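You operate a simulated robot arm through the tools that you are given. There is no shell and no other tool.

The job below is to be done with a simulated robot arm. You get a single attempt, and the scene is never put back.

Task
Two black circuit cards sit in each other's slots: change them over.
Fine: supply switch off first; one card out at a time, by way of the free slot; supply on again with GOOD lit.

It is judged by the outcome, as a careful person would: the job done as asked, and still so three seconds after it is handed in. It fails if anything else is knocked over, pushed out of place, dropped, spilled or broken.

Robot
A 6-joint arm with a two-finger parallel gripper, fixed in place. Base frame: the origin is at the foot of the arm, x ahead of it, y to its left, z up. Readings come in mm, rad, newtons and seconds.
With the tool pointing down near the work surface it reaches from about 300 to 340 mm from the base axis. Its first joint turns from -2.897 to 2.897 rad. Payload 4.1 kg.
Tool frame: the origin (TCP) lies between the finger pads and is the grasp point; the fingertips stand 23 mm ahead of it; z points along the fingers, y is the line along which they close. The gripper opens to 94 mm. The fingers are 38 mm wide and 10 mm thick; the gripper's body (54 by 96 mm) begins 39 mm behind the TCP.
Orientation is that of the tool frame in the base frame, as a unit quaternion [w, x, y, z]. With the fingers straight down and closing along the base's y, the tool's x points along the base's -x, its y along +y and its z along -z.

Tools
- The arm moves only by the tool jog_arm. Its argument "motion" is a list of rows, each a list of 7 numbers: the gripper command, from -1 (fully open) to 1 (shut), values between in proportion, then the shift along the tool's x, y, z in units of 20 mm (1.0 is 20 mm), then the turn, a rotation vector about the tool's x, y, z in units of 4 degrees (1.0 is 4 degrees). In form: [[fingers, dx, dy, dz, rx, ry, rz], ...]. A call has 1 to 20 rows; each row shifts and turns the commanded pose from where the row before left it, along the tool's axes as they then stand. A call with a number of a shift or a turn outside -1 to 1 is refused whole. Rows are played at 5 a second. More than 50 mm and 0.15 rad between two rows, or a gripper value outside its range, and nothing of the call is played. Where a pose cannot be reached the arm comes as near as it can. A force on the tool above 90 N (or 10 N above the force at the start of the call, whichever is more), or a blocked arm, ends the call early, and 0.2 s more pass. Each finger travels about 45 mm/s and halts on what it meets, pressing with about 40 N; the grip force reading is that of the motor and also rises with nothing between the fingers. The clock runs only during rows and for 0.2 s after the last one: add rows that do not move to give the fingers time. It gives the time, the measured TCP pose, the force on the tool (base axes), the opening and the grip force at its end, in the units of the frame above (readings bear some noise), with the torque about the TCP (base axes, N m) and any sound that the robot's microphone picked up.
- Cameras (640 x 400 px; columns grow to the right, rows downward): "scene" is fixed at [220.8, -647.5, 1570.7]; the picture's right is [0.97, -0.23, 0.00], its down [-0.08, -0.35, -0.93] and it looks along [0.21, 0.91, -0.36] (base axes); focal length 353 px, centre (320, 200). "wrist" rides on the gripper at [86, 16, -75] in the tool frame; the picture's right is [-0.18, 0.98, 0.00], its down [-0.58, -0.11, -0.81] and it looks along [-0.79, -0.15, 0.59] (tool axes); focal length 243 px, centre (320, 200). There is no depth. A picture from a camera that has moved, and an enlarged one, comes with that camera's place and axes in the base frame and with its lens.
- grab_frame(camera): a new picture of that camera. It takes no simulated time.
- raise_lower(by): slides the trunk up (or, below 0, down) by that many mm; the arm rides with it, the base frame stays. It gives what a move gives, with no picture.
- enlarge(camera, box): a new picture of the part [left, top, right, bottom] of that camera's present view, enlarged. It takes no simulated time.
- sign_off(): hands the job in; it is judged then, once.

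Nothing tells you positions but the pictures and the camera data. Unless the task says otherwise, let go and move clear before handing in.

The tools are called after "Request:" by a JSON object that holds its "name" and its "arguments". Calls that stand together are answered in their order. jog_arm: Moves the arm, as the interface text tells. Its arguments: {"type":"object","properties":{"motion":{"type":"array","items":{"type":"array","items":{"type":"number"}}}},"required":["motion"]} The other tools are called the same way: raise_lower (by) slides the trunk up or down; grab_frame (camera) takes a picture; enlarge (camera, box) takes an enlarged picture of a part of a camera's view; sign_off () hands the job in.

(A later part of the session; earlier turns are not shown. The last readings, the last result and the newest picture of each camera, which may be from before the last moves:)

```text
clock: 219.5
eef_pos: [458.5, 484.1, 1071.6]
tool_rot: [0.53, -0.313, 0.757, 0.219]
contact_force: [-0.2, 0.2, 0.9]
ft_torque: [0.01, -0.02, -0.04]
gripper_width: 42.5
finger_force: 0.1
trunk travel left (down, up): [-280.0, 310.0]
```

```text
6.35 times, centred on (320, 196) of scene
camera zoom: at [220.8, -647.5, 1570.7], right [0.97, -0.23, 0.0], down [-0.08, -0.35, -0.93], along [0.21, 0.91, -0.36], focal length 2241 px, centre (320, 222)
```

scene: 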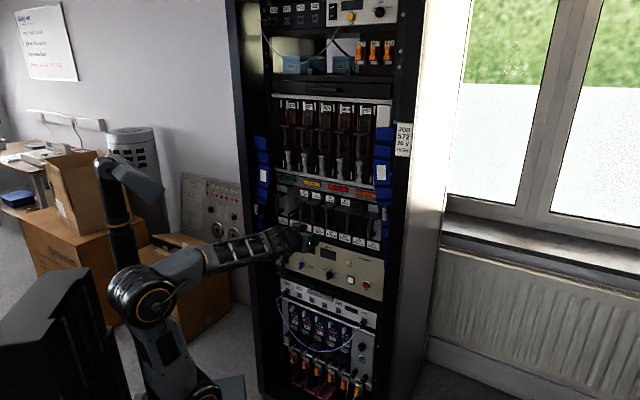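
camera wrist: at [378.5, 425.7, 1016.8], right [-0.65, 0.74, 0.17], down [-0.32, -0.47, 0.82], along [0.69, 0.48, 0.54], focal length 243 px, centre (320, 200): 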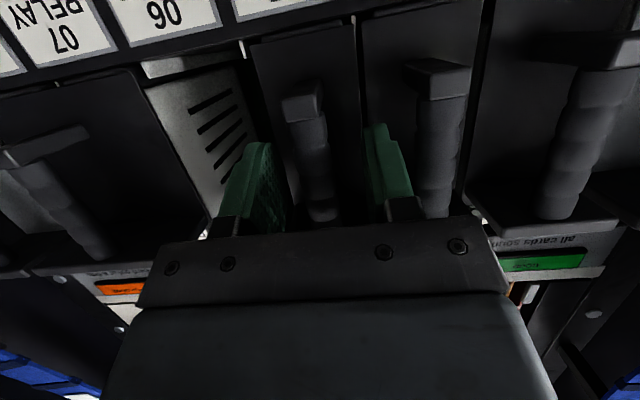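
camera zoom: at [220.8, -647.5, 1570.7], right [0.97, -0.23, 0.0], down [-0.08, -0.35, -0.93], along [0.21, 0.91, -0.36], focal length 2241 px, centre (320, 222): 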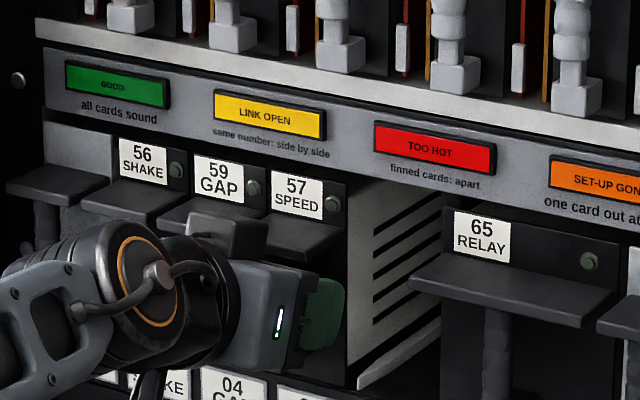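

Request:
{"name": "jog_arm", "arguments": {"motion": [[1, 0, 0, 0, 0, 0, 0], [1, 0, 0, 0, 0, 0, 0], [1, 0, 0, 0, 0, 0, 0], [1, 0, 0, 0, 0, 0, 0]]}}

Request:
{"name": "grab_frame", "arguments": {"camera": "wrist"}}

Request:
{"name": "jog_arm", "arguments": {"motion": [[1, 0.0855, 0, -0.235, 0, 0, 0], [1, 0.0855, 0, -0.235, 0, 0, 0], [1, 0.0855, 0, -0.235, 0, 0, 0], [1, 0.0855, 0, -0.235, 0, 0, 0], [1, 0, 0, 0, 0, 0, 0]]}}

Request:
{"name": "enlarge", "arguments": {"camera": "scene", "box": [270, 165, 370, 228]}}

```text
clock: 220.5
eef_pos: [459.4, 482.8, 1072.3]
tool_rot: [0.53, -0.314, 0.756, 0.22]
contact_force: [1.1, -0.3, 0.1]
ft_torque: [-0.11, -0.03, -0.04]
gripper_width: 16.9
finger_force: 40.3
trunk travel left (down, up): [-280.0, 310.0]
```

```text
taken
camera wrist: at [378.3, 425.6, 1016.9], right [-0.65, 0.74, 0.17], down [-0.32, -0.47, 0.82], along [0.69, 0.48, 0.54], focal length 243 px, centre (320, 200)
```

wrist: 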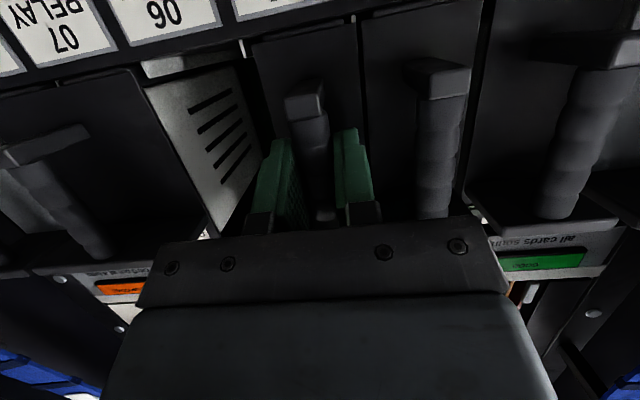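

```text
clock: 221.7
eef_pos: [445.7, 469.0, 1072.3]
tool_rot: [0.531, -0.313, 0.756, 0.22]
contact_force: [0.9, -1.1, 1.3]
ft_torque: [-0.08, -0.17, -0.17]
gripper_width: 16.6
finger_force: 39.7
trunk travel left (down, up): [-280.0, 310.0]
```

```text
6.35 times, centred on (320, 196) of scene
camera zoom: at [220.8, -647.5, 1570.7], right [0.97, -0.23, 0.0], down [-0.08, -0.35, -0.93], along [0.21, 0.91, -0.36], focal length 2241 px, centre (320, 222)
```

zoom: 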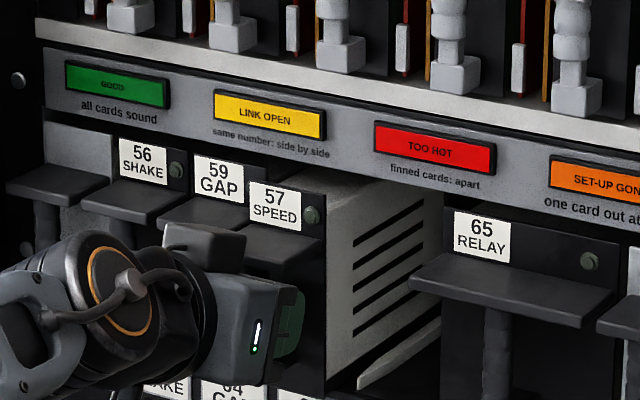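

Request:
{"name": "jog_arm", "arguments": {"motion": [[1, 0.171, -0.03, -0.47, 0, 0, 0], [1, 0.171, -0.03, -0.47, 0, 0, 0], [1, 0.171, 0, -0.47, 0, 0, 0], [1, 0.171, 0, -0.47, 0, 0, 0], [1, 0.171, 0, -0.47, 0, 0, 0], [1, 0.171, 0, -0.47, 0, 0, 0], [1, 0, 0, 0, 0, 0, 0]]}}

Request:
{"name": "jog_arm", "arguments": {"motion": [[1, 0.171, 0, -0.47, 0, 0, 0], [1, 0.171, 0, -0.47, 0, 0, 0], [1, 0.171, 0, -0.47, 0, 0, 0], [1, 0.171, 0, -0.47, 0, 0, 0], [1, 0.171, 0, -0.47, 0, 0, 0], [1, 0.171, 0, -0.47, 0, 0, 0], [1, 0, 0, 0, 0, 0, 0]]}}

Request:
{"name": "jog_arm", "arguments": {"motion": [[1, 0.171, 0, -0.47, 0, 0, 0], [1, 0.171, 0, -0.47, 0, 0, 0], [1, 0.171, 0, -0.47, 0, 0, 0], [1, 0.171, 0, -0.47, 0, 0, 0], [1, 0.171, 0, -0.47, 0, 0, 0], [1, 0.171, 0, -0.47, 0, 0, 0], [1, 0.171, 0, -0.47, 0, 0, 0], [1, 0, 0, 0, 0, 0, 0]]}}

Request:
{"name": "grab_frame", "arguments": {"camera": "wrist"}}

Request:
{"name": "enlarge", "arguments": {"camera": "scene", "box": [240, 160, 380, 248]}}

```text
clock: 223.3
eef_pos: [403.8, 424.0, 1071.7]
tool_rot: [0.53, -0.313, 0.757, 0.22]
contact_force: [-0.7, -0.6, 0.1]
ft_torque: [-0.03, -0.11, -0.07]
gripper_width: 16.6
finger_force: 40.2
trunk travel left (down, up): [-280.0, 310.0]
```

```text
clock: 224.9
eef_pos: [361.3, 381.8, 1071.7]
tool_rot: [0.529, -0.313, 0.757, 0.219]
contact_force: [-0.4, -0.5, -0.9]
ft_torque: [-0.01, -0.05, -0.05]
gripper_width: 16.6
finger_force: 40.1
trunk travel left (down, up): [-280.0, 310.0]
```

```text
clock: 226.7
eef_pos: [311.7, 334.3, 1071.4]
tool_rot: [0.529, -0.314, 0.757, 0.219]
contact_force: [-0.3, 0.1, 0.4]
ft_torque: [-0.12, 0.15, 0.02]
gripper_width: 16.8
finger_force: 39.4
trunk travel left (down, up): [-280.0, 310.0]
```

```text
taken
camera wrist: at [230.1, 276.4, 1016.3], right [-0.65, 0.74, 0.17], down [-0.32, -0.47, 0.82], along [0.69, 0.48, 0.54], focal length 243 px, centre (320, 200)
```

wrist: 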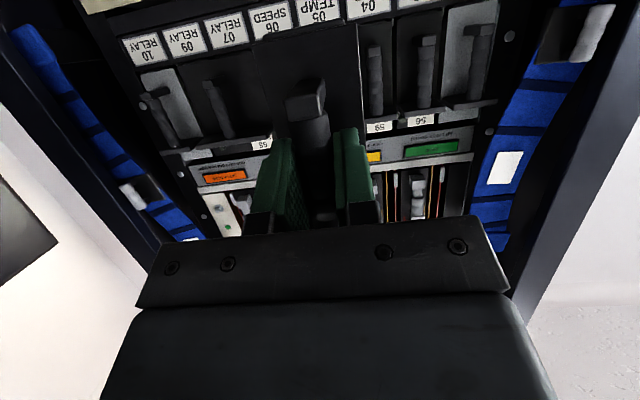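

```text
4.55 times, centred on (310, 204) of scene
camera zoom: at [220.8, -647.5, 1570.7], right [0.97, -0.23, 0.0], down [-0.08, -0.35, -0.93], along [0.21, 0.91, -0.36], focal length 1604 px, centre (366, 182)
```

zoom: 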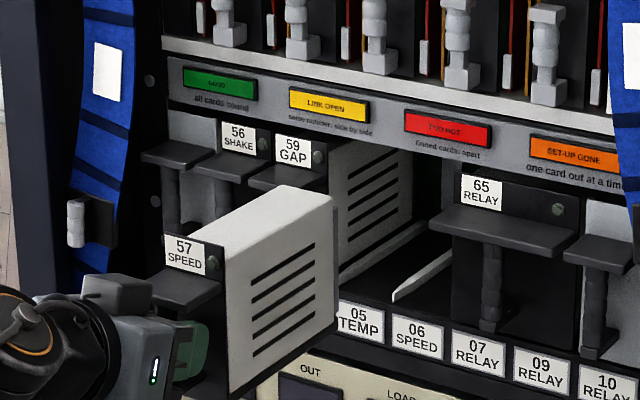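

Card 57 is out. I'll shift it right to slot 06.

Request:
{"name": "jog_arm", "arguments": {"motion": [[1, -0.023, -0.57, -0.009, 0, 0, 0], [1, 0, -0.57, 0, 0, 0, 0], [1, 0, -0.57, 0, 0, 0, 0], [1, 0, -0.57, 0, 0, 0, 0], [1, 0, -0.56, 0, 0, 0, 0], [1, 0, 0, 0, 0, 0, 0]]}}

Request:
{"name": "jog_arm", "arguments": {"motion": [[1, -0.171, 0, 0.47, 0, 0, 0], [1, -0.171, 0, 0.47, 0, 0, 0], [1, -0.171, 0, 0.47, 0, 0, 0], [1, -0.171, 0, 0.47, 0, 0, 0], [1, 0, 0, 0, 0, 0, 0], [1, 0, 0, 0, 0, 0, 0]]}}

Request:
{"name": "enlarge", "arguments": {"camera": "wrist", "box": [200, 0, 440, 150]}}

Request:
{"name": "enlarge", "arguments": {"camera": "scene", "box": [270, 165, 370, 228]}}

```text
clock: 228.1
eef_pos: [352.9, 293.1, 1072.6]
tool_rot: [0.53, -0.313, 0.757, 0.219]
contact_force: [-0.6, 0.1, 0.6]
ft_torque: [-0.16, 0.17, 0.03]
gripper_width: 16.7
finger_force: 40.0
trunk travel left (down, up): [-280.0, 310.0]
```

```text
clock: 229.5
eef_pos: [379.2, 322.1, 1073.3]
tool_rot: [0.53, -0.313, 0.757, 0.22]
contact_force: [0.4, 0.0, -1.0]
ft_torque: [-0.13, 0.14, 0.02]
gripper_width: 17.2
finger_force: 39.6
trunk travel left (down, up): [-280.0, 310.0]
```

```text
2.67 times, centred on (320, 75) of wrist
camera zoom: at [298.6, 263.8, 1016.7], right [-0.65, 0.74, 0.17], down [-0.32, -0.47, 0.82], along [0.69, 0.48, 0.54], focal length 647 px, centre (320, 533)
```

zoom: 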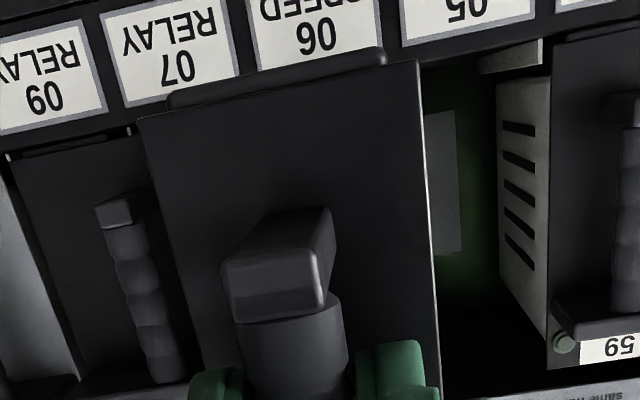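

```text
6.35 times, centred on (320, 196) of scene
camera zoom: at [220.8, -647.5, 1570.7], right [0.97, -0.23, 0.0], down [-0.08, -0.35, -0.93], along [0.21, 0.91, -0.36], focal length 2241 px, centre (320, 222)
```

zoom: 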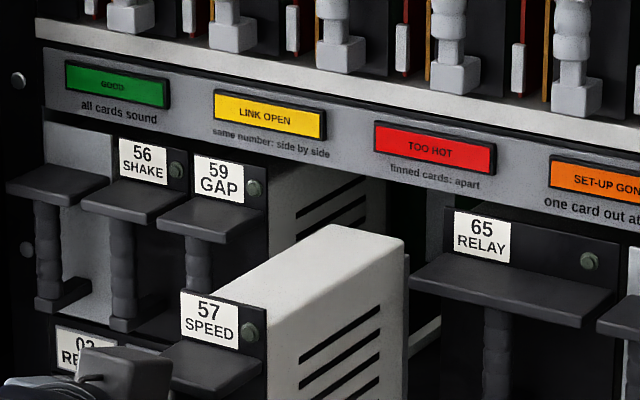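

Request:
{"name": "jog_arm", "arguments": {"motion": [[1, -0.171, 0.04, 0.47, 0, 0, 0], [1, -0.171, 0, 0.47, 0, 0, 0], [1, -0.0855, 0, 0.235, 0, 0, 0], [1, 0, 0, 0, 0, 0, 0]]}}

Request:
{"name": "enlarge", "arguments": {"camera": "wrist", "box": [200, 0, 440, 150]}}

Request:
{"name": "enlarge", "arguments": {"camera": "scene", "box": [270, 165, 370, 228]}}

```text
clock: 230.5
eef_pos: [395.7, 338.9, 1075.5]
tool_rot: [0.533, -0.312, 0.755, 0.22]
contact_force: [-14.8, -13.7, 7.3]
ft_torque: [0.04, -0.1, -0.03]
gripper_width: 16.7
finger_force: 39.8
trunk travel left (down, up): [-280.0, 310.0]
```

```text
2.67 times, centred on (320, 75) of wrist
camera zoom: at [313.7, 281.4, 1020.0], right [-0.65, 0.74, 0.17], down [-0.32, -0.48, 0.82], along [0.69, 0.48, 0.55], focal length 647 px, centre (320, 533)
```

zoom: 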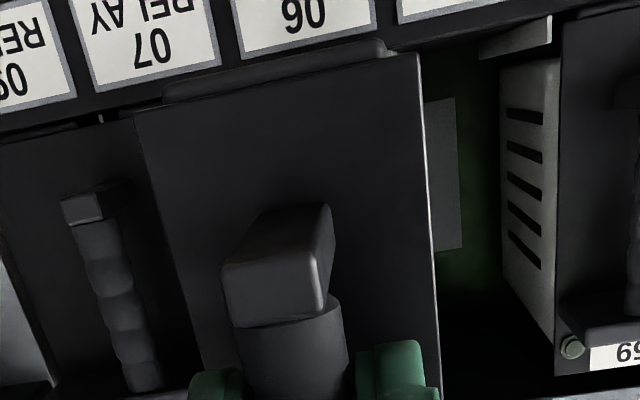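

```text
6.35 times, centred on (320, 196) of scene
camera zoom: at [220.8, -647.5, 1570.7], right [0.97, -0.23, 0.0], down [-0.08, -0.35, -0.93], along [0.21, 0.91, -0.36], focal length 2241 px, centre (320, 222)
```

zoom: 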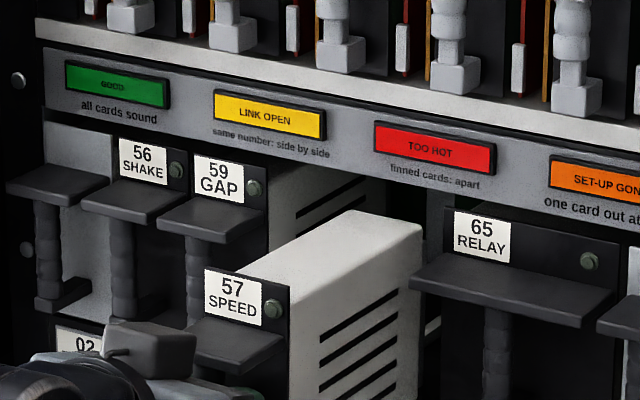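

The card's lower nose edge has caught the slot sill: the force is about 20 N back and some upward, with no side load. I'll back off and look.

Request:
{"name": "jog_arm", "arguments": {"motion": [[1, 0.171, 0, -0.47, 0, 0, 0], [1, 0.171, 0, -0.47, 0, 0, 0], [1, 0, 0, 0, 0, 0, 0], [1, 0, 0, 0, 0, 0, 0]]}}

Request:
{"name": "enlarge", "arguments": {"camera": "wrist", "box": [200, 0, 440, 150]}}

Request:
{"name": "enlarge", "arguments": {"camera": "scene", "box": [280, 180, 360, 230]}}

Request:
{"name": "jog_arm", "arguments": {"motion": [[1, 0, 0, 0, 0, 0, 0]]}}

```text
clock: 231.5
eef_pos: [382.4, 326.5, 1071.8]
tool_rot: [0.53, -0.313, 0.757, 0.219]
contact_force: [0.2, -0.8, 0.3]
ft_torque: [-0.16, 0.17, 0.03]
gripper_width: 16.7
finger_force: 40.1
trunk travel left (down, up): [-280.0, 310.0]
```

```text
2.67 times, centred on (320, 75) of wrist
camera zoom: at [301.2, 268.3, 1016.7], right [-0.65, 0.74, 0.17], down [-0.32, -0.47, 0.82], along [0.69, 0.48, 0.54], focal length 647 px, centre (320, 533)
```

zoom: 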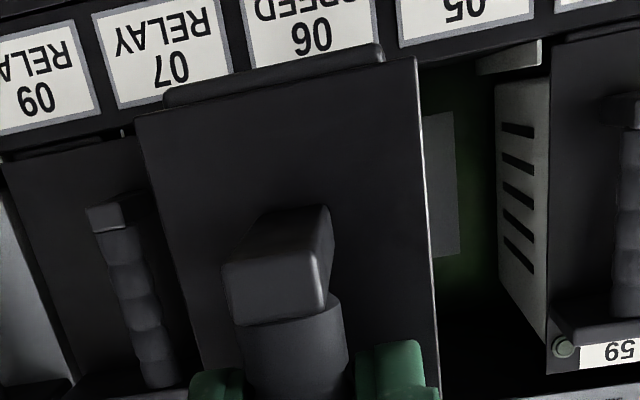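

```text
8.00 times, centred on (320, 205) of scene
camera zoom: at [220.8, -647.5, 1570.7], right [0.97, -0.23, 0.0], down [-0.08, -0.35, -0.93], along [0.21, 0.91, -0.36], focal length 2823 px, centre (320, 160)
```

zoom: 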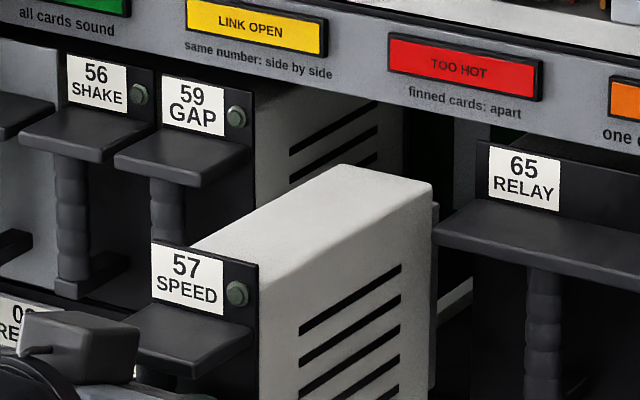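

```text
clock: 231.9
eef_pos: [381.8, 325.8, 1072.4]
tool_rot: [0.53, -0.314, 0.756, 0.221]
contact_force: [0.4, 0.1, -0.7]
ft_torque: [-0.12, 0.15, 0.0]
gripper_width: 16.6
finger_force: 40.0
trunk travel left (down, up): [-280.0, 310.0]
```

The card rotated very slightly nose-up, which helps. I'll raise it 1 mm and retry in fine steps.

Request:
{"name": "jog_arm", "arguments": {"motion": [[1, -0.052, 0, -0.019, 0, 0, 0], [1, -0.0855, 0, 0.235, 0, 0, 0], [1, -0.0855, 0, 0.235, 0, 0, 0], [1, 0, 0, 0, 0, 0, 0]]}}

Request:
{"name": "jog_arm", "arguments": {"motion": [[1, -0.0513, 0, 0.141, 0, 0, 0], [1, 0, 0, 0, 0, 0, 0]]}}

Request:
{"name": "enlarge", "arguments": {"camera": "wrist", "box": [200, 0, 440, 150]}}

```text
clock: 232.9
eef_pos: [389.6, 332.8, 1075.0]
tool_rot: [0.53, -0.313, 0.757, 0.22]
contact_force: [-1.0, 0.2, 0.1]
ft_torque: [-0.17, 0.1, 0.02]
gripper_width: 16.6
finger_force: 39.1
trunk travel left (down, up): [-280.0, 310.0]
```

```text
clock: 233.5
eef_pos: [391.7, 335.0, 1074.0]
tool_rot: [0.531, -0.313, 0.756, 0.22]
contact_force: [-0.3, -0.2, -0.3]
ft_torque: [-0.15, 0.16, 0.0]
gripper_width: 16.6
finger_force: 40.3
trunk travel left (down, up): [-280.0, 310.0]
```

```text
2.67 times, centred on (320, 75) of wrist
camera zoom: at [310.6, 277.7, 1018.2], right [-0.65, 0.74, 0.17], down [-0.32, -0.47, 0.82], along [0.69, 0.48, 0.54], focal length 647 px, centre (320, 533)
```

zoom: 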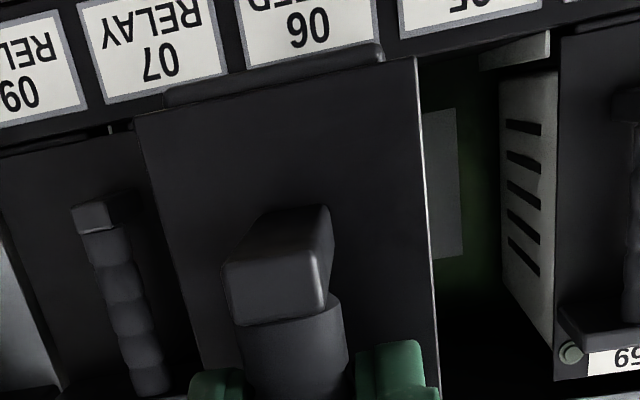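

Request:
{"name": "jog_arm", "arguments": {"motion": [[1, -0.0513, 0, 0.141, 0, 0, 0], [1, 0, 0, 0, 0, 0, 0]]}}

Request:
{"name": "jog_arm", "arguments": {"motion": [[1, -0.0513, 0, 0.141, 0, 0, 0], [1, 0, 0, 0, 0, 0, 0]]}}

Request:
{"name": "jog_arm", "arguments": {"motion": [[1, -0.0513, 0, 0.141, 0, 0, 0], [1, 0, 0, 0, 0, 0, 0]]}}

```text
clock: 234.1
eef_pos: [393.4, 337.0, 1074.3]
tool_rot: [0.53, -0.313, 0.757, 0.22]
contact_force: [-11.0, -12.7, -0.5]
ft_torque: [-0.94, 0.81, 0.15]
gripper_width: 16.8
finger_force: 39.8
trunk travel left (down, up): [-280.0, 310.0]
```

```text
clock: 234.7
eef_pos: [394.3, 335.3, 1076.5]
tool_rot: [0.533, -0.312, 0.755, 0.22]
contact_force: [-17.3, -20.8, 6.8]
ft_torque: [-0.4, 0.37, 0.09]
gripper_width: 16.8
finger_force: 39.5
trunk travel left (down, up): [-280.0, 310.0]
```

```text
clock: 235.3
eef_pos: [396.7, 336.8, 1076.9]
tool_rot: [0.533, -0.313, 0.754, 0.221]
contact_force: [-23.7, -26.0, 9.5]
ft_torque: [-0.51, 0.26, -0.07]
gripper_width: 16.6
finger_force: 40.7
trunk travel left (down, up): [-280.0, 310.0]
```

Still blocked low at the nose with the force centred, and the image says the card is also about 1.8 mm left of ideal. I'll back off, raise it a further 2.5 mm, shift right 1.8 mm and try again.

Request:
{"name": "jog_arm", "arguments": {"motion": [[1, 0.171, 0, -0.47, 0, 0, 0], [1, 0.0855, 0, -0.235, 0, 0, 0], [1, 0, 0, 0, 0, 0, 0], [1, -0.12, -0.085, -0.043, 0, 0, 0], [1, 0, 0, 0, 0, 0, 0], [1, 0, 0, 0, 0, 0, 0]]}}

Request:
{"name": "enlarge", "arguments": {"camera": "wrist", "box": [200, 0, 440, 150]}}

Request:
{"name": "enlarge", "arguments": {"camera": "scene", "box": [280, 180, 360, 230]}}

```text
clock: 236.7
eef_pos: [390.4, 329.6, 1077.2]
tool_rot: [0.53, -0.313, 0.757, 0.22]
contact_force: [-1.0, 0.1, -1.8]
ft_torque: [-0.15, 0.18, -0.01]
gripper_width: 16.7
finger_force: 40.2
trunk travel left (down, up): [-280.0, 310.0]
```

```text
2.67 times, centred on (320, 75) of wrist
camera zoom: at [307.1, 271.6, 1021.2], right [-0.65, 0.74, 0.17], down [-0.32, -0.47, 0.82], along [0.69, 0.48, 0.54], focal length 647 px, centre (320, 533)
```

zoom: 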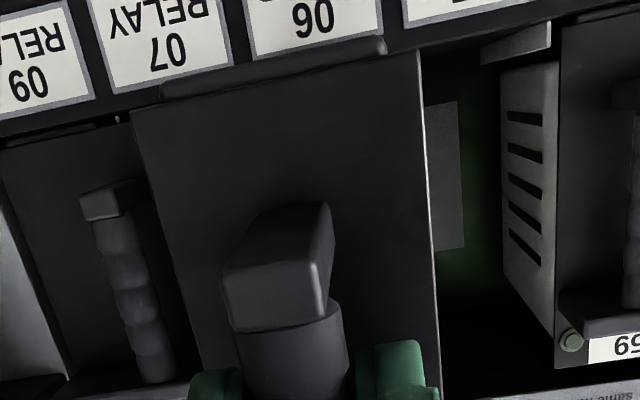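

```text
8.00 times, centred on (320, 205) of scene
camera zoom: at [220.8, -647.5, 1570.7], right [0.97, -0.23, 0.0], down [-0.08, -0.35, -0.93], along [0.21, 0.91, -0.36], focal length 2823 px, centre (320, 160)
```

zoom: 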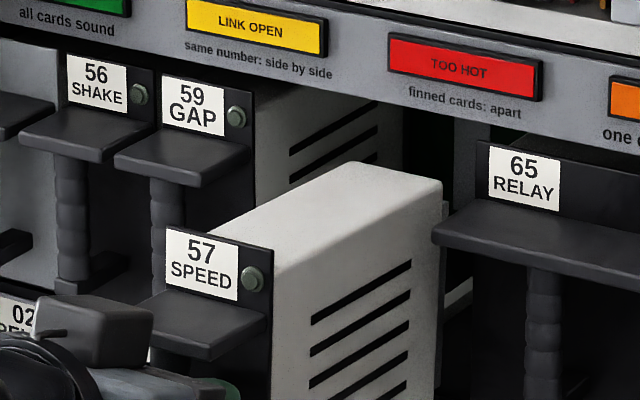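

Request:
{"name": "enlarge", "arguments": {"camera": "scene", "box": [300, 195, 348, 225]}}

Request:
{"name": "enlarge", "arguments": {"camera": "scene", "box": [320, 205, 376, 240]}}

Request:
{"name": "grab_frame", "arguments": {"camera": "wrist"}}

Request:
{"name": "enlarge", "arguments": {"camera": "wrist", "box": [230, 0, 390, 60]}}

```text
13.33 times, centred on (324, 210) of scene
camera zoom: at [220.8, -647.5, 1570.7], right [0.97, -0.23, 0.0], down [-0.08, -0.35, -0.93], along [0.21, 0.91, -0.36], focal length 4706 px, centre (267, 67)
```

zoom: 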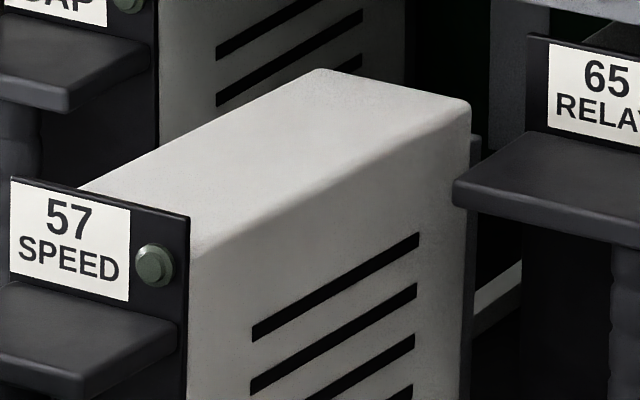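

```text
11.43 times, centred on (348, 222) of scene
camera zoom: at [220.8, -647.5, 1570.7], right [0.97, -0.23, 0.0], down [-0.08, -0.35, -0.93], along [0.21, 0.91, -0.36], focal length 4033 px, centre (0, -57)
```

zoom: 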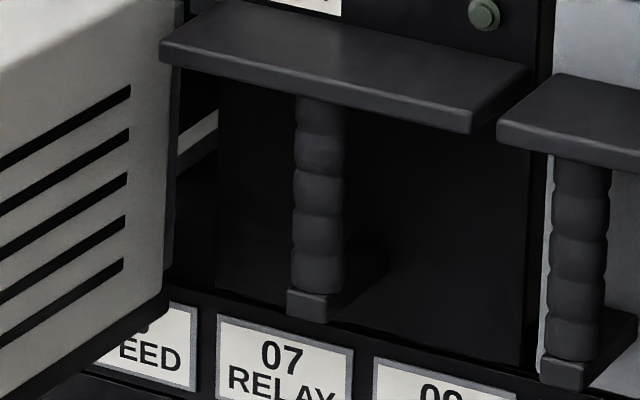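

```text
taken
camera wrist: at [307.1, 271.6, 1021.2], right [-0.65, 0.74, 0.17], down [-0.32, -0.47, 0.82], along [0.69, 0.48, 0.54], focal length 243 px, centre (320, 200)
```

wrist: 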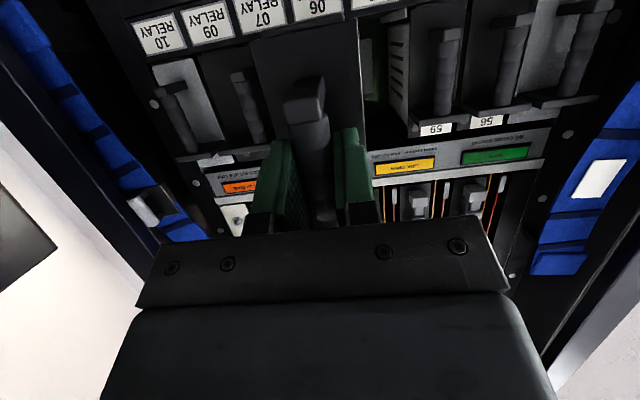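

```text
4.00 times, centred on (310, 30) of wrist
camera zoom: at [307.1, 271.6, 1021.2], right [-0.65, 0.74, 0.17], down [-0.32, -0.47, 0.82], along [0.69, 0.48, 0.54], focal length 970 px, centre (360, 880)
```

zoom: 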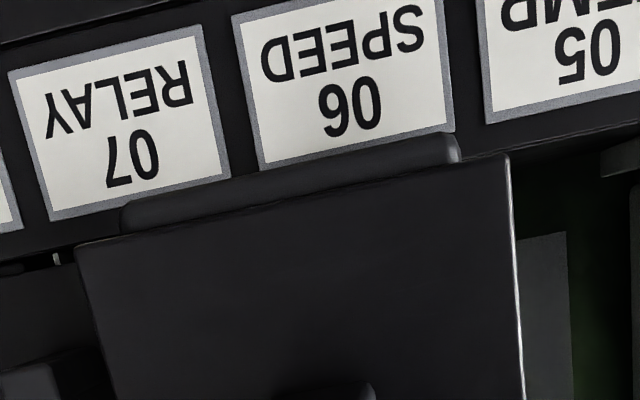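

The nose bottom now looks about 4–5 mm above the sill and centred on slot 06. I'll advance over the sill in small steps.

Request:
{"name": "jog_arm", "arguments": {"motion": [[1, -0.0855, 0, 0.235, 0, 0, 0], [1, -0.0855, 0, 0.235, 0, 0, 0], [1, 0, 0, 0, 0, 0, 0]]}}

Request:
{"name": "jog_arm", "arguments": {"motion": [[1, -0.0513, 0, 0.141, 0, 0, 0], [1, 0, 0, 0, 0, 0, 0]]}}

Request:
{"name": "jog_arm", "arguments": {"motion": [[1, -0.0513, 0, 0.141, 0, 0, 0], [1, 0, 0, 0, 0, 0, 0]]}}

Request:
{"name": "enlarge", "arguments": {"camera": "wrist", "box": [200, 0, 440, 150]}}

Request:
{"name": "enlarge", "arguments": {"camera": "scene", "box": [320, 205, 376, 240]}}

```text
clock: 237.5
eef_pos: [395.3, 336.7, 1075.9]
tool_rot: [0.531, -0.313, 0.756, 0.22]
contact_force: [-1.0, 0.0, -2.6]
ft_torque: [-0.2, 0.18, -0.03]
gripper_width: 16.6
finger_force: 39.7
trunk travel left (down, up): [-280.0, 310.0]
```

```text
clock: 238.1
eef_pos: [396.4, 337.2, 1079.0]
tool_rot: [0.532, -0.313, 0.755, 0.221]
contact_force: [-15.0, -16.2, 0.7]
ft_torque: [-0.81, 0.72, 0.03]
gripper_width: 16.9
finger_force: 39.7
trunk travel left (down, up): [-280.0, 310.0]
```

```text
clock: 238.7
eef_pos: [397.4, 336.0, 1081.0]
tool_rot: [0.533, -0.312, 0.755, 0.221]
contact_force: [-21.6, -25.0, 9.0]
ft_torque: [-0.24, 0.28, 0.14]
gripper_width: 16.5
finger_force: 39.8
trunk travel left (down, up): [-280.0, 310.0]
```

```text
2.67 times, centred on (320, 75) of wrist
camera zoom: at [315.8, 280.7, 1023.6], right [-0.65, 0.74, 0.17], down [-0.32, -0.48, 0.82], along [0.69, 0.48, 0.55], focal length 647 px, centre (320, 533)
```

zoom: 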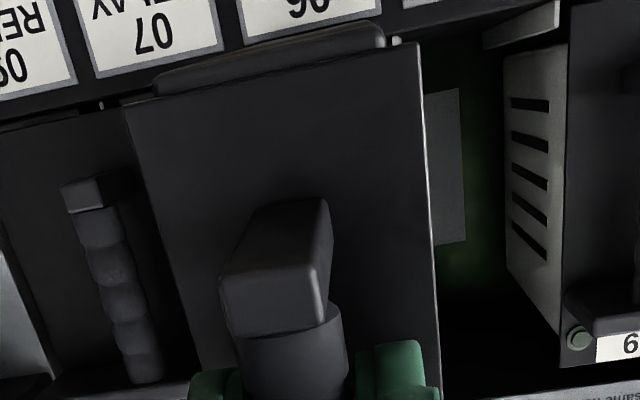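

```text
11.43 times, centred on (348, 222) of scene
camera zoom: at [220.8, -647.5, 1570.7], right [0.97, -0.23, 0.0], down [-0.08, -0.35, -0.93], along [0.21, 0.91, -0.36], focal length 4033 px, centre (0, -57)
```

zoom: 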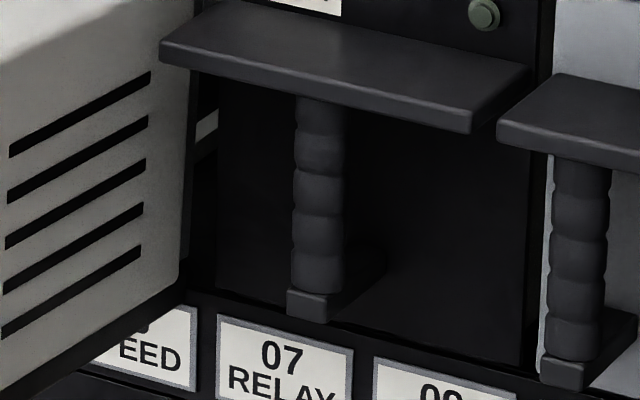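

The repeated contact has tipped the card nose-down in the fingers: its lower face edge has shifted by about 3° in the wrist view, which is why raising it didn't help. I'll back off and pitch the tool up by that amount to level the card.

Request:
{"name": "jog_arm", "arguments": {"motion": [[1, 0.171, 0, -0.47, 0, 0, 0], [1, 0.171, 0, -0.47, 0, 0, 0], [1, 0.171, 0, -0.47, 0, 0, 0], [1, 0, 0, 0, 0, -0.72, 0], [1, 0, 0, 0, 0, 0, 0], [1, 0, 0, 0, 0, 0, 0]]}}

Request:
{"name": "enlarge", "arguments": {"camera": "wrist", "box": [200, 0, 440, 150]}}

Request:
{"name": "enlarge", "arguments": {"camera": "scene", "box": [290, 190, 362, 235]}}

Request:
{"name": "jog_arm", "arguments": {"motion": [[1, 0, 0, 0, 0, 0, 0]]}}

```text
clock: 240.1
eef_pos: [378.5, 320.6, 1077.0]
tool_rot: [0.55, -0.306, 0.743, 0.227]
contact_force: [0.3, -0.6, -2.8]
ft_torque: [-0.13, 0.17, -0.02]
gripper_width: 16.6
finger_force: 39.9
trunk travel left (down, up): [-280.0, 310.0]
```

```text
2.67 times, centred on (320, 75) of wrist
camera zoom: at [299.8, 264.4, 1015.8], right [-0.66, 0.73, 0.18], down [-0.35, -0.5, 0.79], along [0.67, 0.46, 0.58], focal length 647 px, centre (320, 533)
```

zoom: 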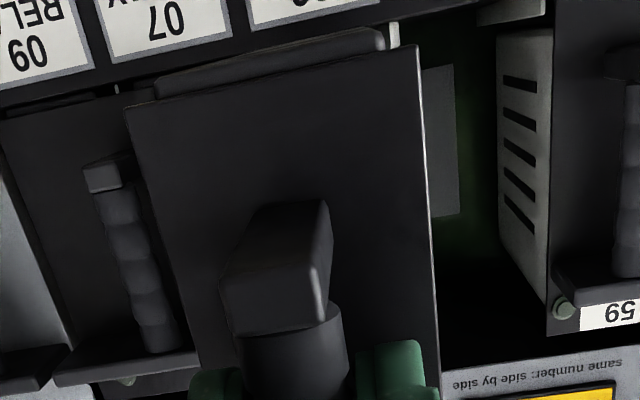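

```text
8.89 times, centred on (326, 212) of scene
camera zoom: at [220.8, -647.5, 1570.7], right [0.97, -0.23, 0.0], down [-0.08, -0.35, -0.93], along [0.21, 0.91, -0.36], focal length 3137 px, centre (267, 89)
```

zoom: 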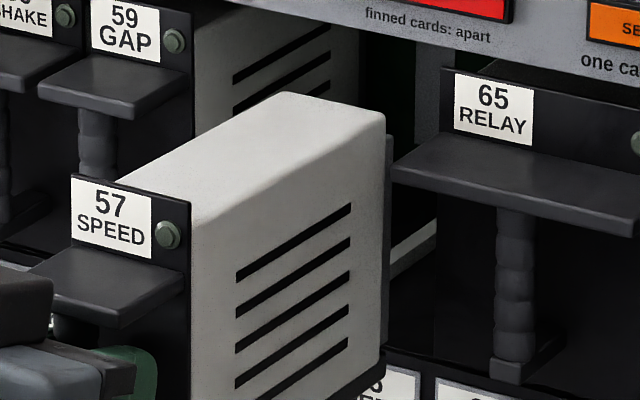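

```text
clock: 240.5
eef_pos: [378.9, 319.1, 1076.5]
tool_rot: [0.549, -0.307, 0.743, 0.228]
contact_force: [-0.5, -0.3, -2.9]
ft_torque: [-0.18, 0.17, -0.02]
gripper_width: 16.6
finger_force: 40.0
trunk travel left (down, up): [-280.0, 310.0]
```

The card is about level again and centred on slot 06. I'll lower it to about 1.8 mm above seat height and approach in fine steps.

Request:
{"name": "jog_arm", "arguments": {"motion": [[1, 0.129, 0, 0.04, 0, 0, 0], [1, -0.147, 0, 0.478, 0, 0, 0], [1, 0, 0, 0, 0, 0, 0]]}}

Request:
{"name": "jog_arm", "arguments": {"motion": [[1, -0.059, 0, 0.191, 0, 0, 0], [1, -0.059, 0, 0.191, 0, 0, 0], [1, 0, 0, 0, 0, 0, 0]]}}

Request:
{"name": "jog_arm", "arguments": {"motion": [[1, -0.044, 0, 0.143, 0, 0, 0], [1, 0, 0, 0, 0, 0, 0]]}}

Request:
{"name": "jog_arm", "arguments": {"motion": [[1, -0.044, 0, 0.143, 0, 0, 0], [1, 0, 0, 0, 0, 0, 0]]}}

```text
clock: 241.3
eef_pos: [385.5, 326.6, 1073.6]
tool_rot: [0.549, -0.307, 0.744, 0.226]
contact_force: [0.5, -0.5, -1.3]
ft_torque: [-0.15, 0.17, 0.01]
gripper_width: 17.0
finger_force: 40.4
trunk travel left (down, up): [-280.0, 310.0]
```

```text
clock: 242.1
eef_pos: [392.2, 332.6, 1074.7]
tool_rot: [0.549, -0.308, 0.743, 0.228]
contact_force: [0.5, 0.2, -3.1]
ft_torque: [-0.12, 0.16, 0.01]
gripper_width: 16.9
finger_force: 40.1
trunk travel left (down, up): [-280.0, 310.0]
```

```text
clock: 242.7
eef_pos: [394.5, 334.5, 1074.3]
tool_rot: [0.549, -0.308, 0.743, 0.228]
contact_force: [0.6, 0.6, -3.0]
ft_torque: [-0.19, 0.15, -0.05]
gripper_width: 16.5
finger_force: 39.3
trunk travel left (down, up): [-280.0, 310.0]
```

```text
clock: 243.3
eef_pos: [394.4, 334.1, 1075.1]
tool_rot: [0.55, -0.307, 0.743, 0.227]
contact_force: [-10.7, -12.7, -2.3]
ft_torque: [-0.94, 0.79, 0.03]
gripper_width: 16.9
finger_force: 40.1
trunk travel left (down, up): [-280.0, 310.0]
```

The contact sits toward the left nose corner, and the scene view suggests the card has swivelled about 1.5° nose-left around the round bar, so it meets the guide rail between 05 and 06. I'll back off and yaw the tool 1.5° to the right to straighten it.

Request:
{"name": "jog_arm", "arguments": {"motion": [[1, 0.147, 0, -0.478, 0, 0, 0], [1, 0.147, 0, -0.478, 0, 0, 0], [1, 0, 0, 0, 0.36, 0, 0.11], [1, 0, 0, 0, 0, 0, 0], [1, 0, 0, 0, 0, 0, 0]]}}

Request:
{"name": "enlarge", "arguments": {"camera": "wrist", "box": [200, 0, 440, 150]}}

Request:
{"name": "enlarge", "arguments": {"camera": "scene", "box": [290, 190, 362, 235]}}

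Request:
{"name": "enlarge", "arguments": {"camera": "scene", "box": [296, 200, 344, 230]}}

```text
clock: 244.5
eef_pos: [382.6, 322.8, 1073.4]
tool_rot: [0.549, -0.304, 0.746, 0.224]
contact_force: [0.6, -0.3, -2.4]
ft_torque: [-0.14, 0.14, 0.0]
gripper_width: 16.7
finger_force: 40.2
trunk travel left (down, up): [-280.0, 310.0]
```

```text
2.67 times, centred on (320, 75) of wrist
camera zoom: at [301.9, 267.9, 1013.1], right [-0.65, 0.74, 0.18], down [-0.35, -0.5, 0.79], along [0.68, 0.45, 0.58], focal length 647 px, centre (320, 533)
```

zoom: 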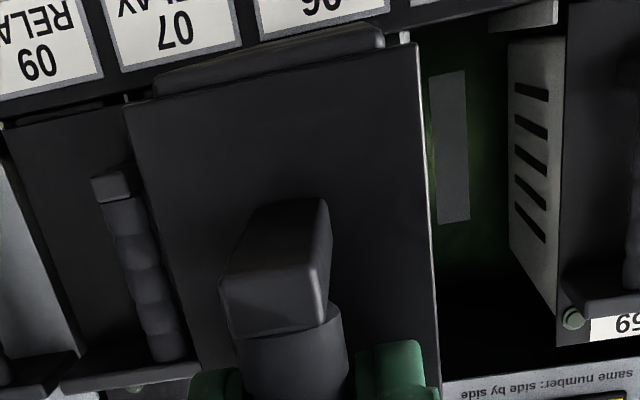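

```text
8.89 times, centred on (326, 212) of scene
camera zoom: at [220.8, -647.5, 1570.7], right [0.97, -0.23, 0.0], down [-0.08, -0.35, -0.93], along [0.21, 0.91, -0.36], focal length 3137 px, centre (267, 89)
```

zoom: 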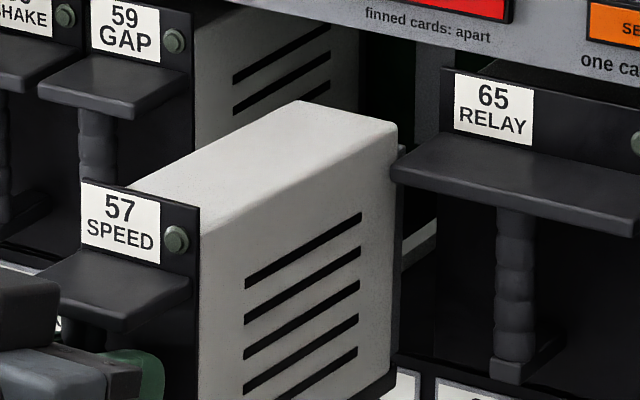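

```text
13.33 times, centred on (320, 215) of scene
camera zoom: at [220.8, -647.5, 1570.7], right [0.97, -0.23, 0.0], down [-0.08, -0.35, -0.93], along [0.21, 0.91, -0.36], focal length 4706 px, centre (320, 0)
```

zoom: 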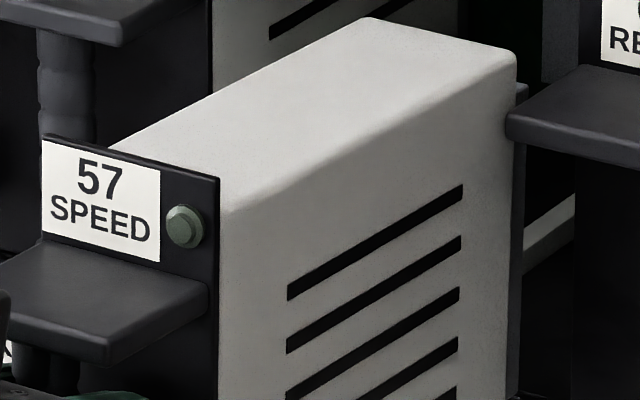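

The evidence points to the card's base meeting the front end of a floor rail, whose top is only about 3 mm above the card's base. I'll take the yaw back out, shift right 1 mm and go in about 5 mm high with the card level, so the nose clears the rails before being lowered.

Request:
{"name": "jog_arm", "arguments": {"motion": [[1, 0, 0, 0, -0.2, 0, -0.06], [1, -0.2, -0.05, -0.062, 0, 0, 0], [1, 0, 0, 0, 0, 0, 0], [1, 0, 0, 0, 0, 0, 0]]}}

Request:
{"name": "enlarge", "arguments": {"camera": "wrist", "box": [200, 0, 440, 150]}}

Request:
{"name": "enlarge", "arguments": {"camera": "scene", "box": [320, 205, 376, 240]}}

Request:
{"name": "enlarge", "arguments": {"camera": "scene", "box": [290, 190, 362, 235]}}

```text
clock: 245.5
eef_pos: [382.4, 321.2, 1078.1]
tool_rot: [0.55, -0.303, 0.745, 0.224]
contact_force: [-0.1, 0.8, -2.9]
ft_torque: [-0.16, 0.16, 0.0]
gripper_width: 16.5
finger_force: 40.2
trunk travel left (down, up): [-280.0, 310.0]
```

```text
2.67 times, centred on (320, 75) of wrist
camera zoom: at [302.1, 267.3, 1017.5], right [-0.65, 0.74, 0.18], down [-0.35, -0.5, 0.79], along [0.67, 0.45, 0.58], focal length 647 px, centre (320, 533)
```

zoom: 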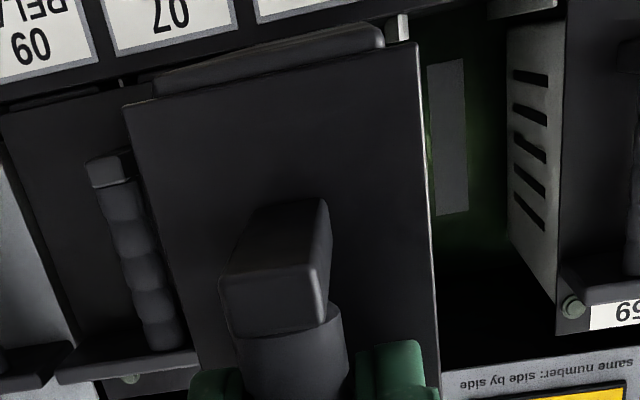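

```text
11.43 times, centred on (348, 222) of scene
camera zoom: at [220.8, -647.5, 1570.7], right [0.97, -0.23, 0.0], down [-0.08, -0.35, -0.93], along [0.21, 0.91, -0.36], focal length 4033 px, centre (0, -57)
```

zoom: 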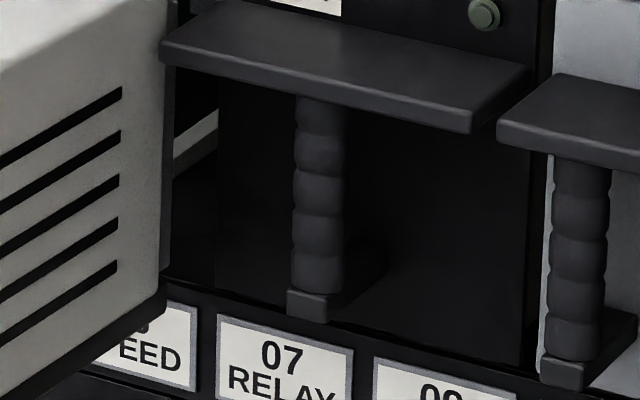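

```text
8.89 times, centred on (326, 212) of scene
camera zoom: at [220.8, -647.5, 1570.7], right [0.97, -0.23, 0.0], down [-0.08, -0.35, -0.93], along [0.21, 0.91, -0.36], focal length 3137 px, centre (267, 89)
```

zoom: 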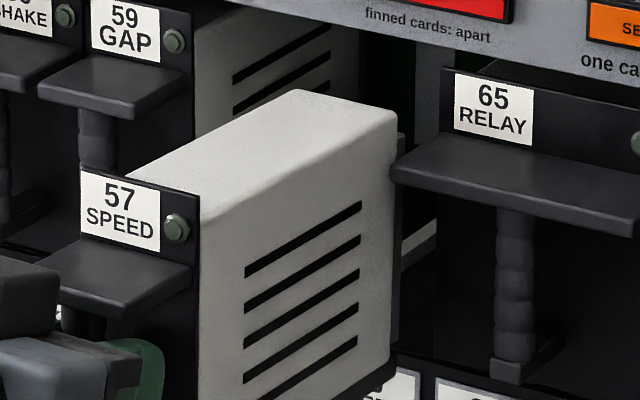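

Request:
{"name": "enlarge", "arguments": {"camera": "scene", "box": [312, 208, 336, 223]}}

Request:
{"name": "enlarge", "arguments": {"camera": "scene", "box": [312, 188, 336, 203]}}

Request:
{"name": "enlarge", "arguments": {"camera": "scene", "box": [296, 206, 320, 221]}}

Request:
{"name": "enlarge", "arguments": {"camera": "scene", "box": [296, 184, 320, 199]}}

```text
16.00 times, centred on (324, 216) of scene
camera zoom: at [220.8, -647.5, 1570.7], right [0.97, -0.23, 0.0], down [-0.08, -0.35, -0.93], along [0.21, 0.91, -0.36], focal length 5647 px, centre (256, -48)
```

zoom: 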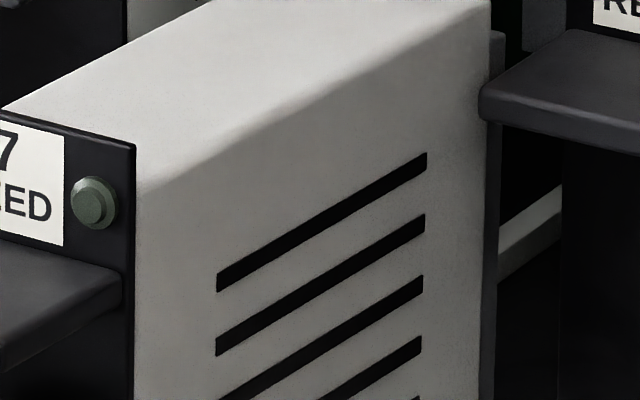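

```text
16.00 times, centred on (324, 196) of scene
camera zoom: at [220.8, -647.5, 1570.7], right [0.97, -0.23, 0.0], down [-0.08, -0.35, -0.93], along [0.21, 0.91, -0.36], focal length 5647 px, centre (256, 272)
```

zoom: 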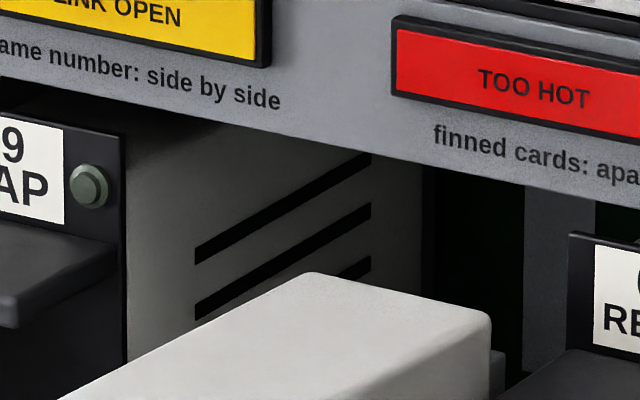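

```text
16.00 times, centred on (308, 214) of scene
camera zoom: at [220.8, -647.5, 1570.7], right [0.97, -0.23, 0.0], down [-0.08, -0.35, -0.93], along [0.21, 0.91, -0.36], focal length 5647 px, centre (512, -16)
```

zoom: 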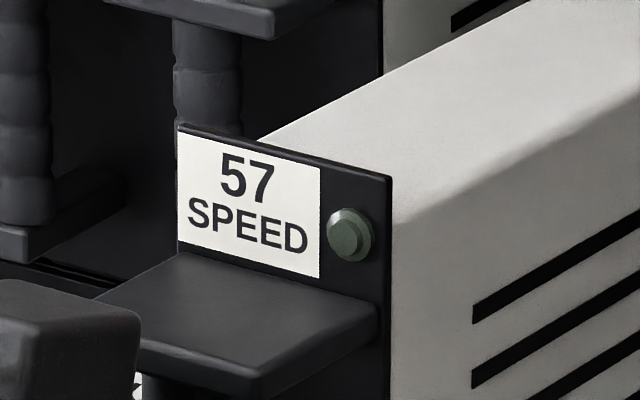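

```text
16.00 times, centred on (308, 192) of scene
camera zoom: at [220.8, -647.5, 1570.7], right [0.97, -0.23, 0.0], down [-0.08, -0.35, -0.93], along [0.21, 0.91, -0.36], focal length 5647 px, centre (512, 336)
```

zoom: 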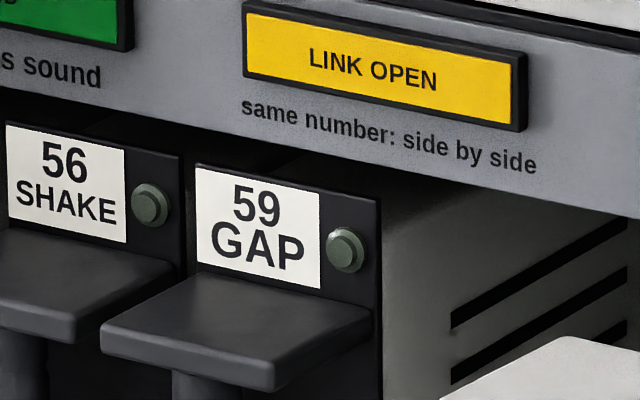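

These sharp views show card 57's vents running about 2° nose-right compared with card 59's, so the card has swivelled nose-right. I'll rotate the tool about 2.2° to the left and 0.6° nose-up, then check again.

Request:
{"name": "jog_arm", "arguments": {"motion": [[1, 0, 0, 0, -0.526, 0, -0.161], [1, 0, 0, 0, 0, -0.15, 0], [1, 0, 0, 0, 0, 0, 0], [1, 0, 0, 0, 0, 0, 0]]}}

Request:
{"name": "enlarge", "arguments": {"camera": "scene", "box": [312, 208, 336, 223]}}

Request:
{"name": "enlarge", "arguments": {"camera": "scene", "box": [296, 206, 320, 221]}}

Request:
{"name": "enlarge", "arguments": {"camera": "wrist", "box": [200, 0, 440, 150]}}

Request:
{"name": "jog_arm", "arguments": {"motion": [[1, 0, 0, 0, 0, 0, 0]]}}

```text
clock: 246.5
eef_pos: [383.6, 322.1, 1078.6]
tool_rot: [0.551, -0.316, 0.735, 0.237]
contact_force: [0.4, -0.1, -2.1]
ft_torque: [-0.15, 0.11, -0.02]
gripper_width: 16.9
finger_force: 39.7
trunk travel left (down, up): [-280.0, 310.0]
```

```text
16.00 times, centred on (324, 216) of scene
camera zoom: at [220.8, -647.5, 1570.7], right [0.97, -0.23, 0.0], down [-0.08, -0.35, -0.93], along [0.21, 0.91, -0.36], focal length 5647 px, centre (256, -48)
```

zoom: 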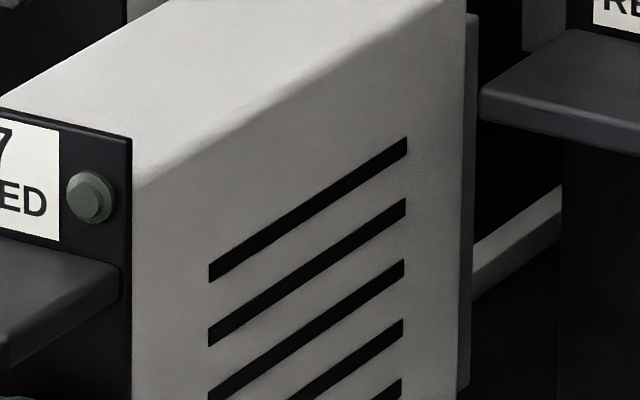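

```text
16.00 times, centred on (308, 214) of scene
camera zoom: at [220.8, -647.5, 1570.7], right [0.97, -0.23, 0.0], down [-0.08, -0.35, -0.93], along [0.21, 0.91, -0.36], focal length 5647 px, centre (512, -16)
```

zoom: 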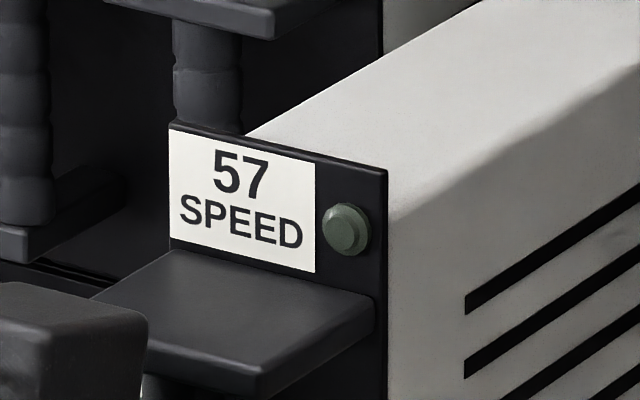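

```text
2.67 times, centred on (320, 75) of wrist
camera zoom: at [305.1, 264.8, 1016.9], right [-0.68, 0.71, 0.18], down [-0.34, -0.52, 0.79], along [0.65, 0.47, 0.59], focal length 647 px, centre (320, 533)
```

zoom: 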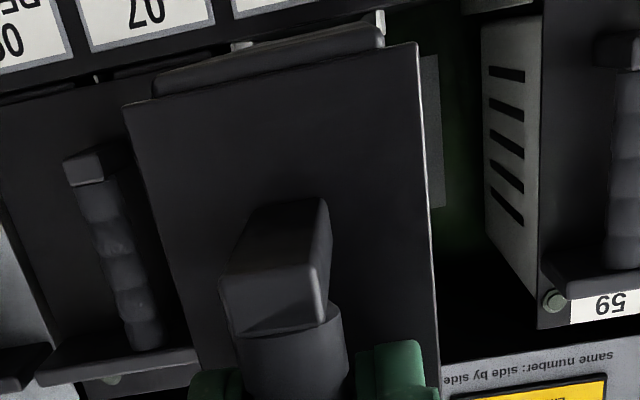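

```text
clock: 246.9
eef_pos: [382.2, 321.9, 1079.3]
tool_rot: [0.55, -0.316, 0.736, 0.237]
contact_force: [-0.1, -0.3, -2.7]
ft_torque: [-0.16, 0.14, 0.0]
gripper_width: 16.7
finger_force: 40.2
trunk travel left (down, up): [-280.0, 310.0]
```

The card is now aligned within about half a degree, and I can see both floor rails of slot 06 either side of it. I'll centre it by 1 mm and advance about 5 mm above seat level.

Request:
{"name": "jog_arm", "arguments": {"motion": [[1, 0.072, 0.045, 0.021, 0, 0, 0], [1, -0.085, -0.008, 0.288, 0, 0, 0], [1, -0.085, -0.008, 0.288, 0, 0, 0], [1, 0, 0, 0, 0, 0, 0]]}}

Request:
{"name": "jog_arm", "arguments": {"motion": [[1, -0.042, -0.004, 0.144, 0, 0, 0], [1, 0, 0, 0, 0, 0, 0]]}}

Request:
{"name": "jog_arm", "arguments": {"motion": [[1, -0.042, -0.004, 0.144, 0, 0, 0], [1, 0, 0, 0, 0, 0, 0]]}}

Request:
{"name": "jog_arm", "arguments": {"motion": [[1, -0.042, -0.004, 0.144, 0, 0, 0], [1, 0, 0, 0, 0, 0, 0]]}}

```text
clock: 247.9
eef_pos: [390.8, 330.2, 1077.0]
tool_rot: [0.551, -0.316, 0.736, 0.237]
contact_force: [0.8, -0.3, -1.6]
ft_torque: [-0.14, 0.16, 0.01]
gripper_width: 16.9
finger_force: 40.0
trunk travel left (down, up): [-280.0, 310.0]
```

```text
clock: 248.5
eef_pos: [392.5, 331.9, 1077.3]
tool_rot: [0.55, -0.316, 0.736, 0.236]
contact_force: [-0.4, 0.5, -2.6]
ft_torque: [-0.17, 0.17, 0.0]
gripper_width: 16.8
finger_force: 39.7
trunk travel left (down, up): [-280.0, 310.0]
```

```text
clock: 249.1
eef_pos: [395.1, 334.0, 1077.1]
tool_rot: [0.549, -0.317, 0.736, 0.237]
contact_force: [0.1, 0.5, -3.7]
ft_torque: [-0.13, 0.14, -0.01]
gripper_width: 16.7
finger_force: 40.0
trunk travel left (down, up): [-280.0, 310.0]
```

```text
clock: 249.7
eef_pos: [396.1, 336.4, 1077.3]
tool_rot: [0.55, -0.316, 0.736, 0.236]
contact_force: [1.0, -0.3, -2.6]
ft_torque: [-0.15, 0.16, 0.03]
gripper_width: 16.7
finger_force: 39.8
trunk travel left (down, up): [-280.0, 310.0]
```

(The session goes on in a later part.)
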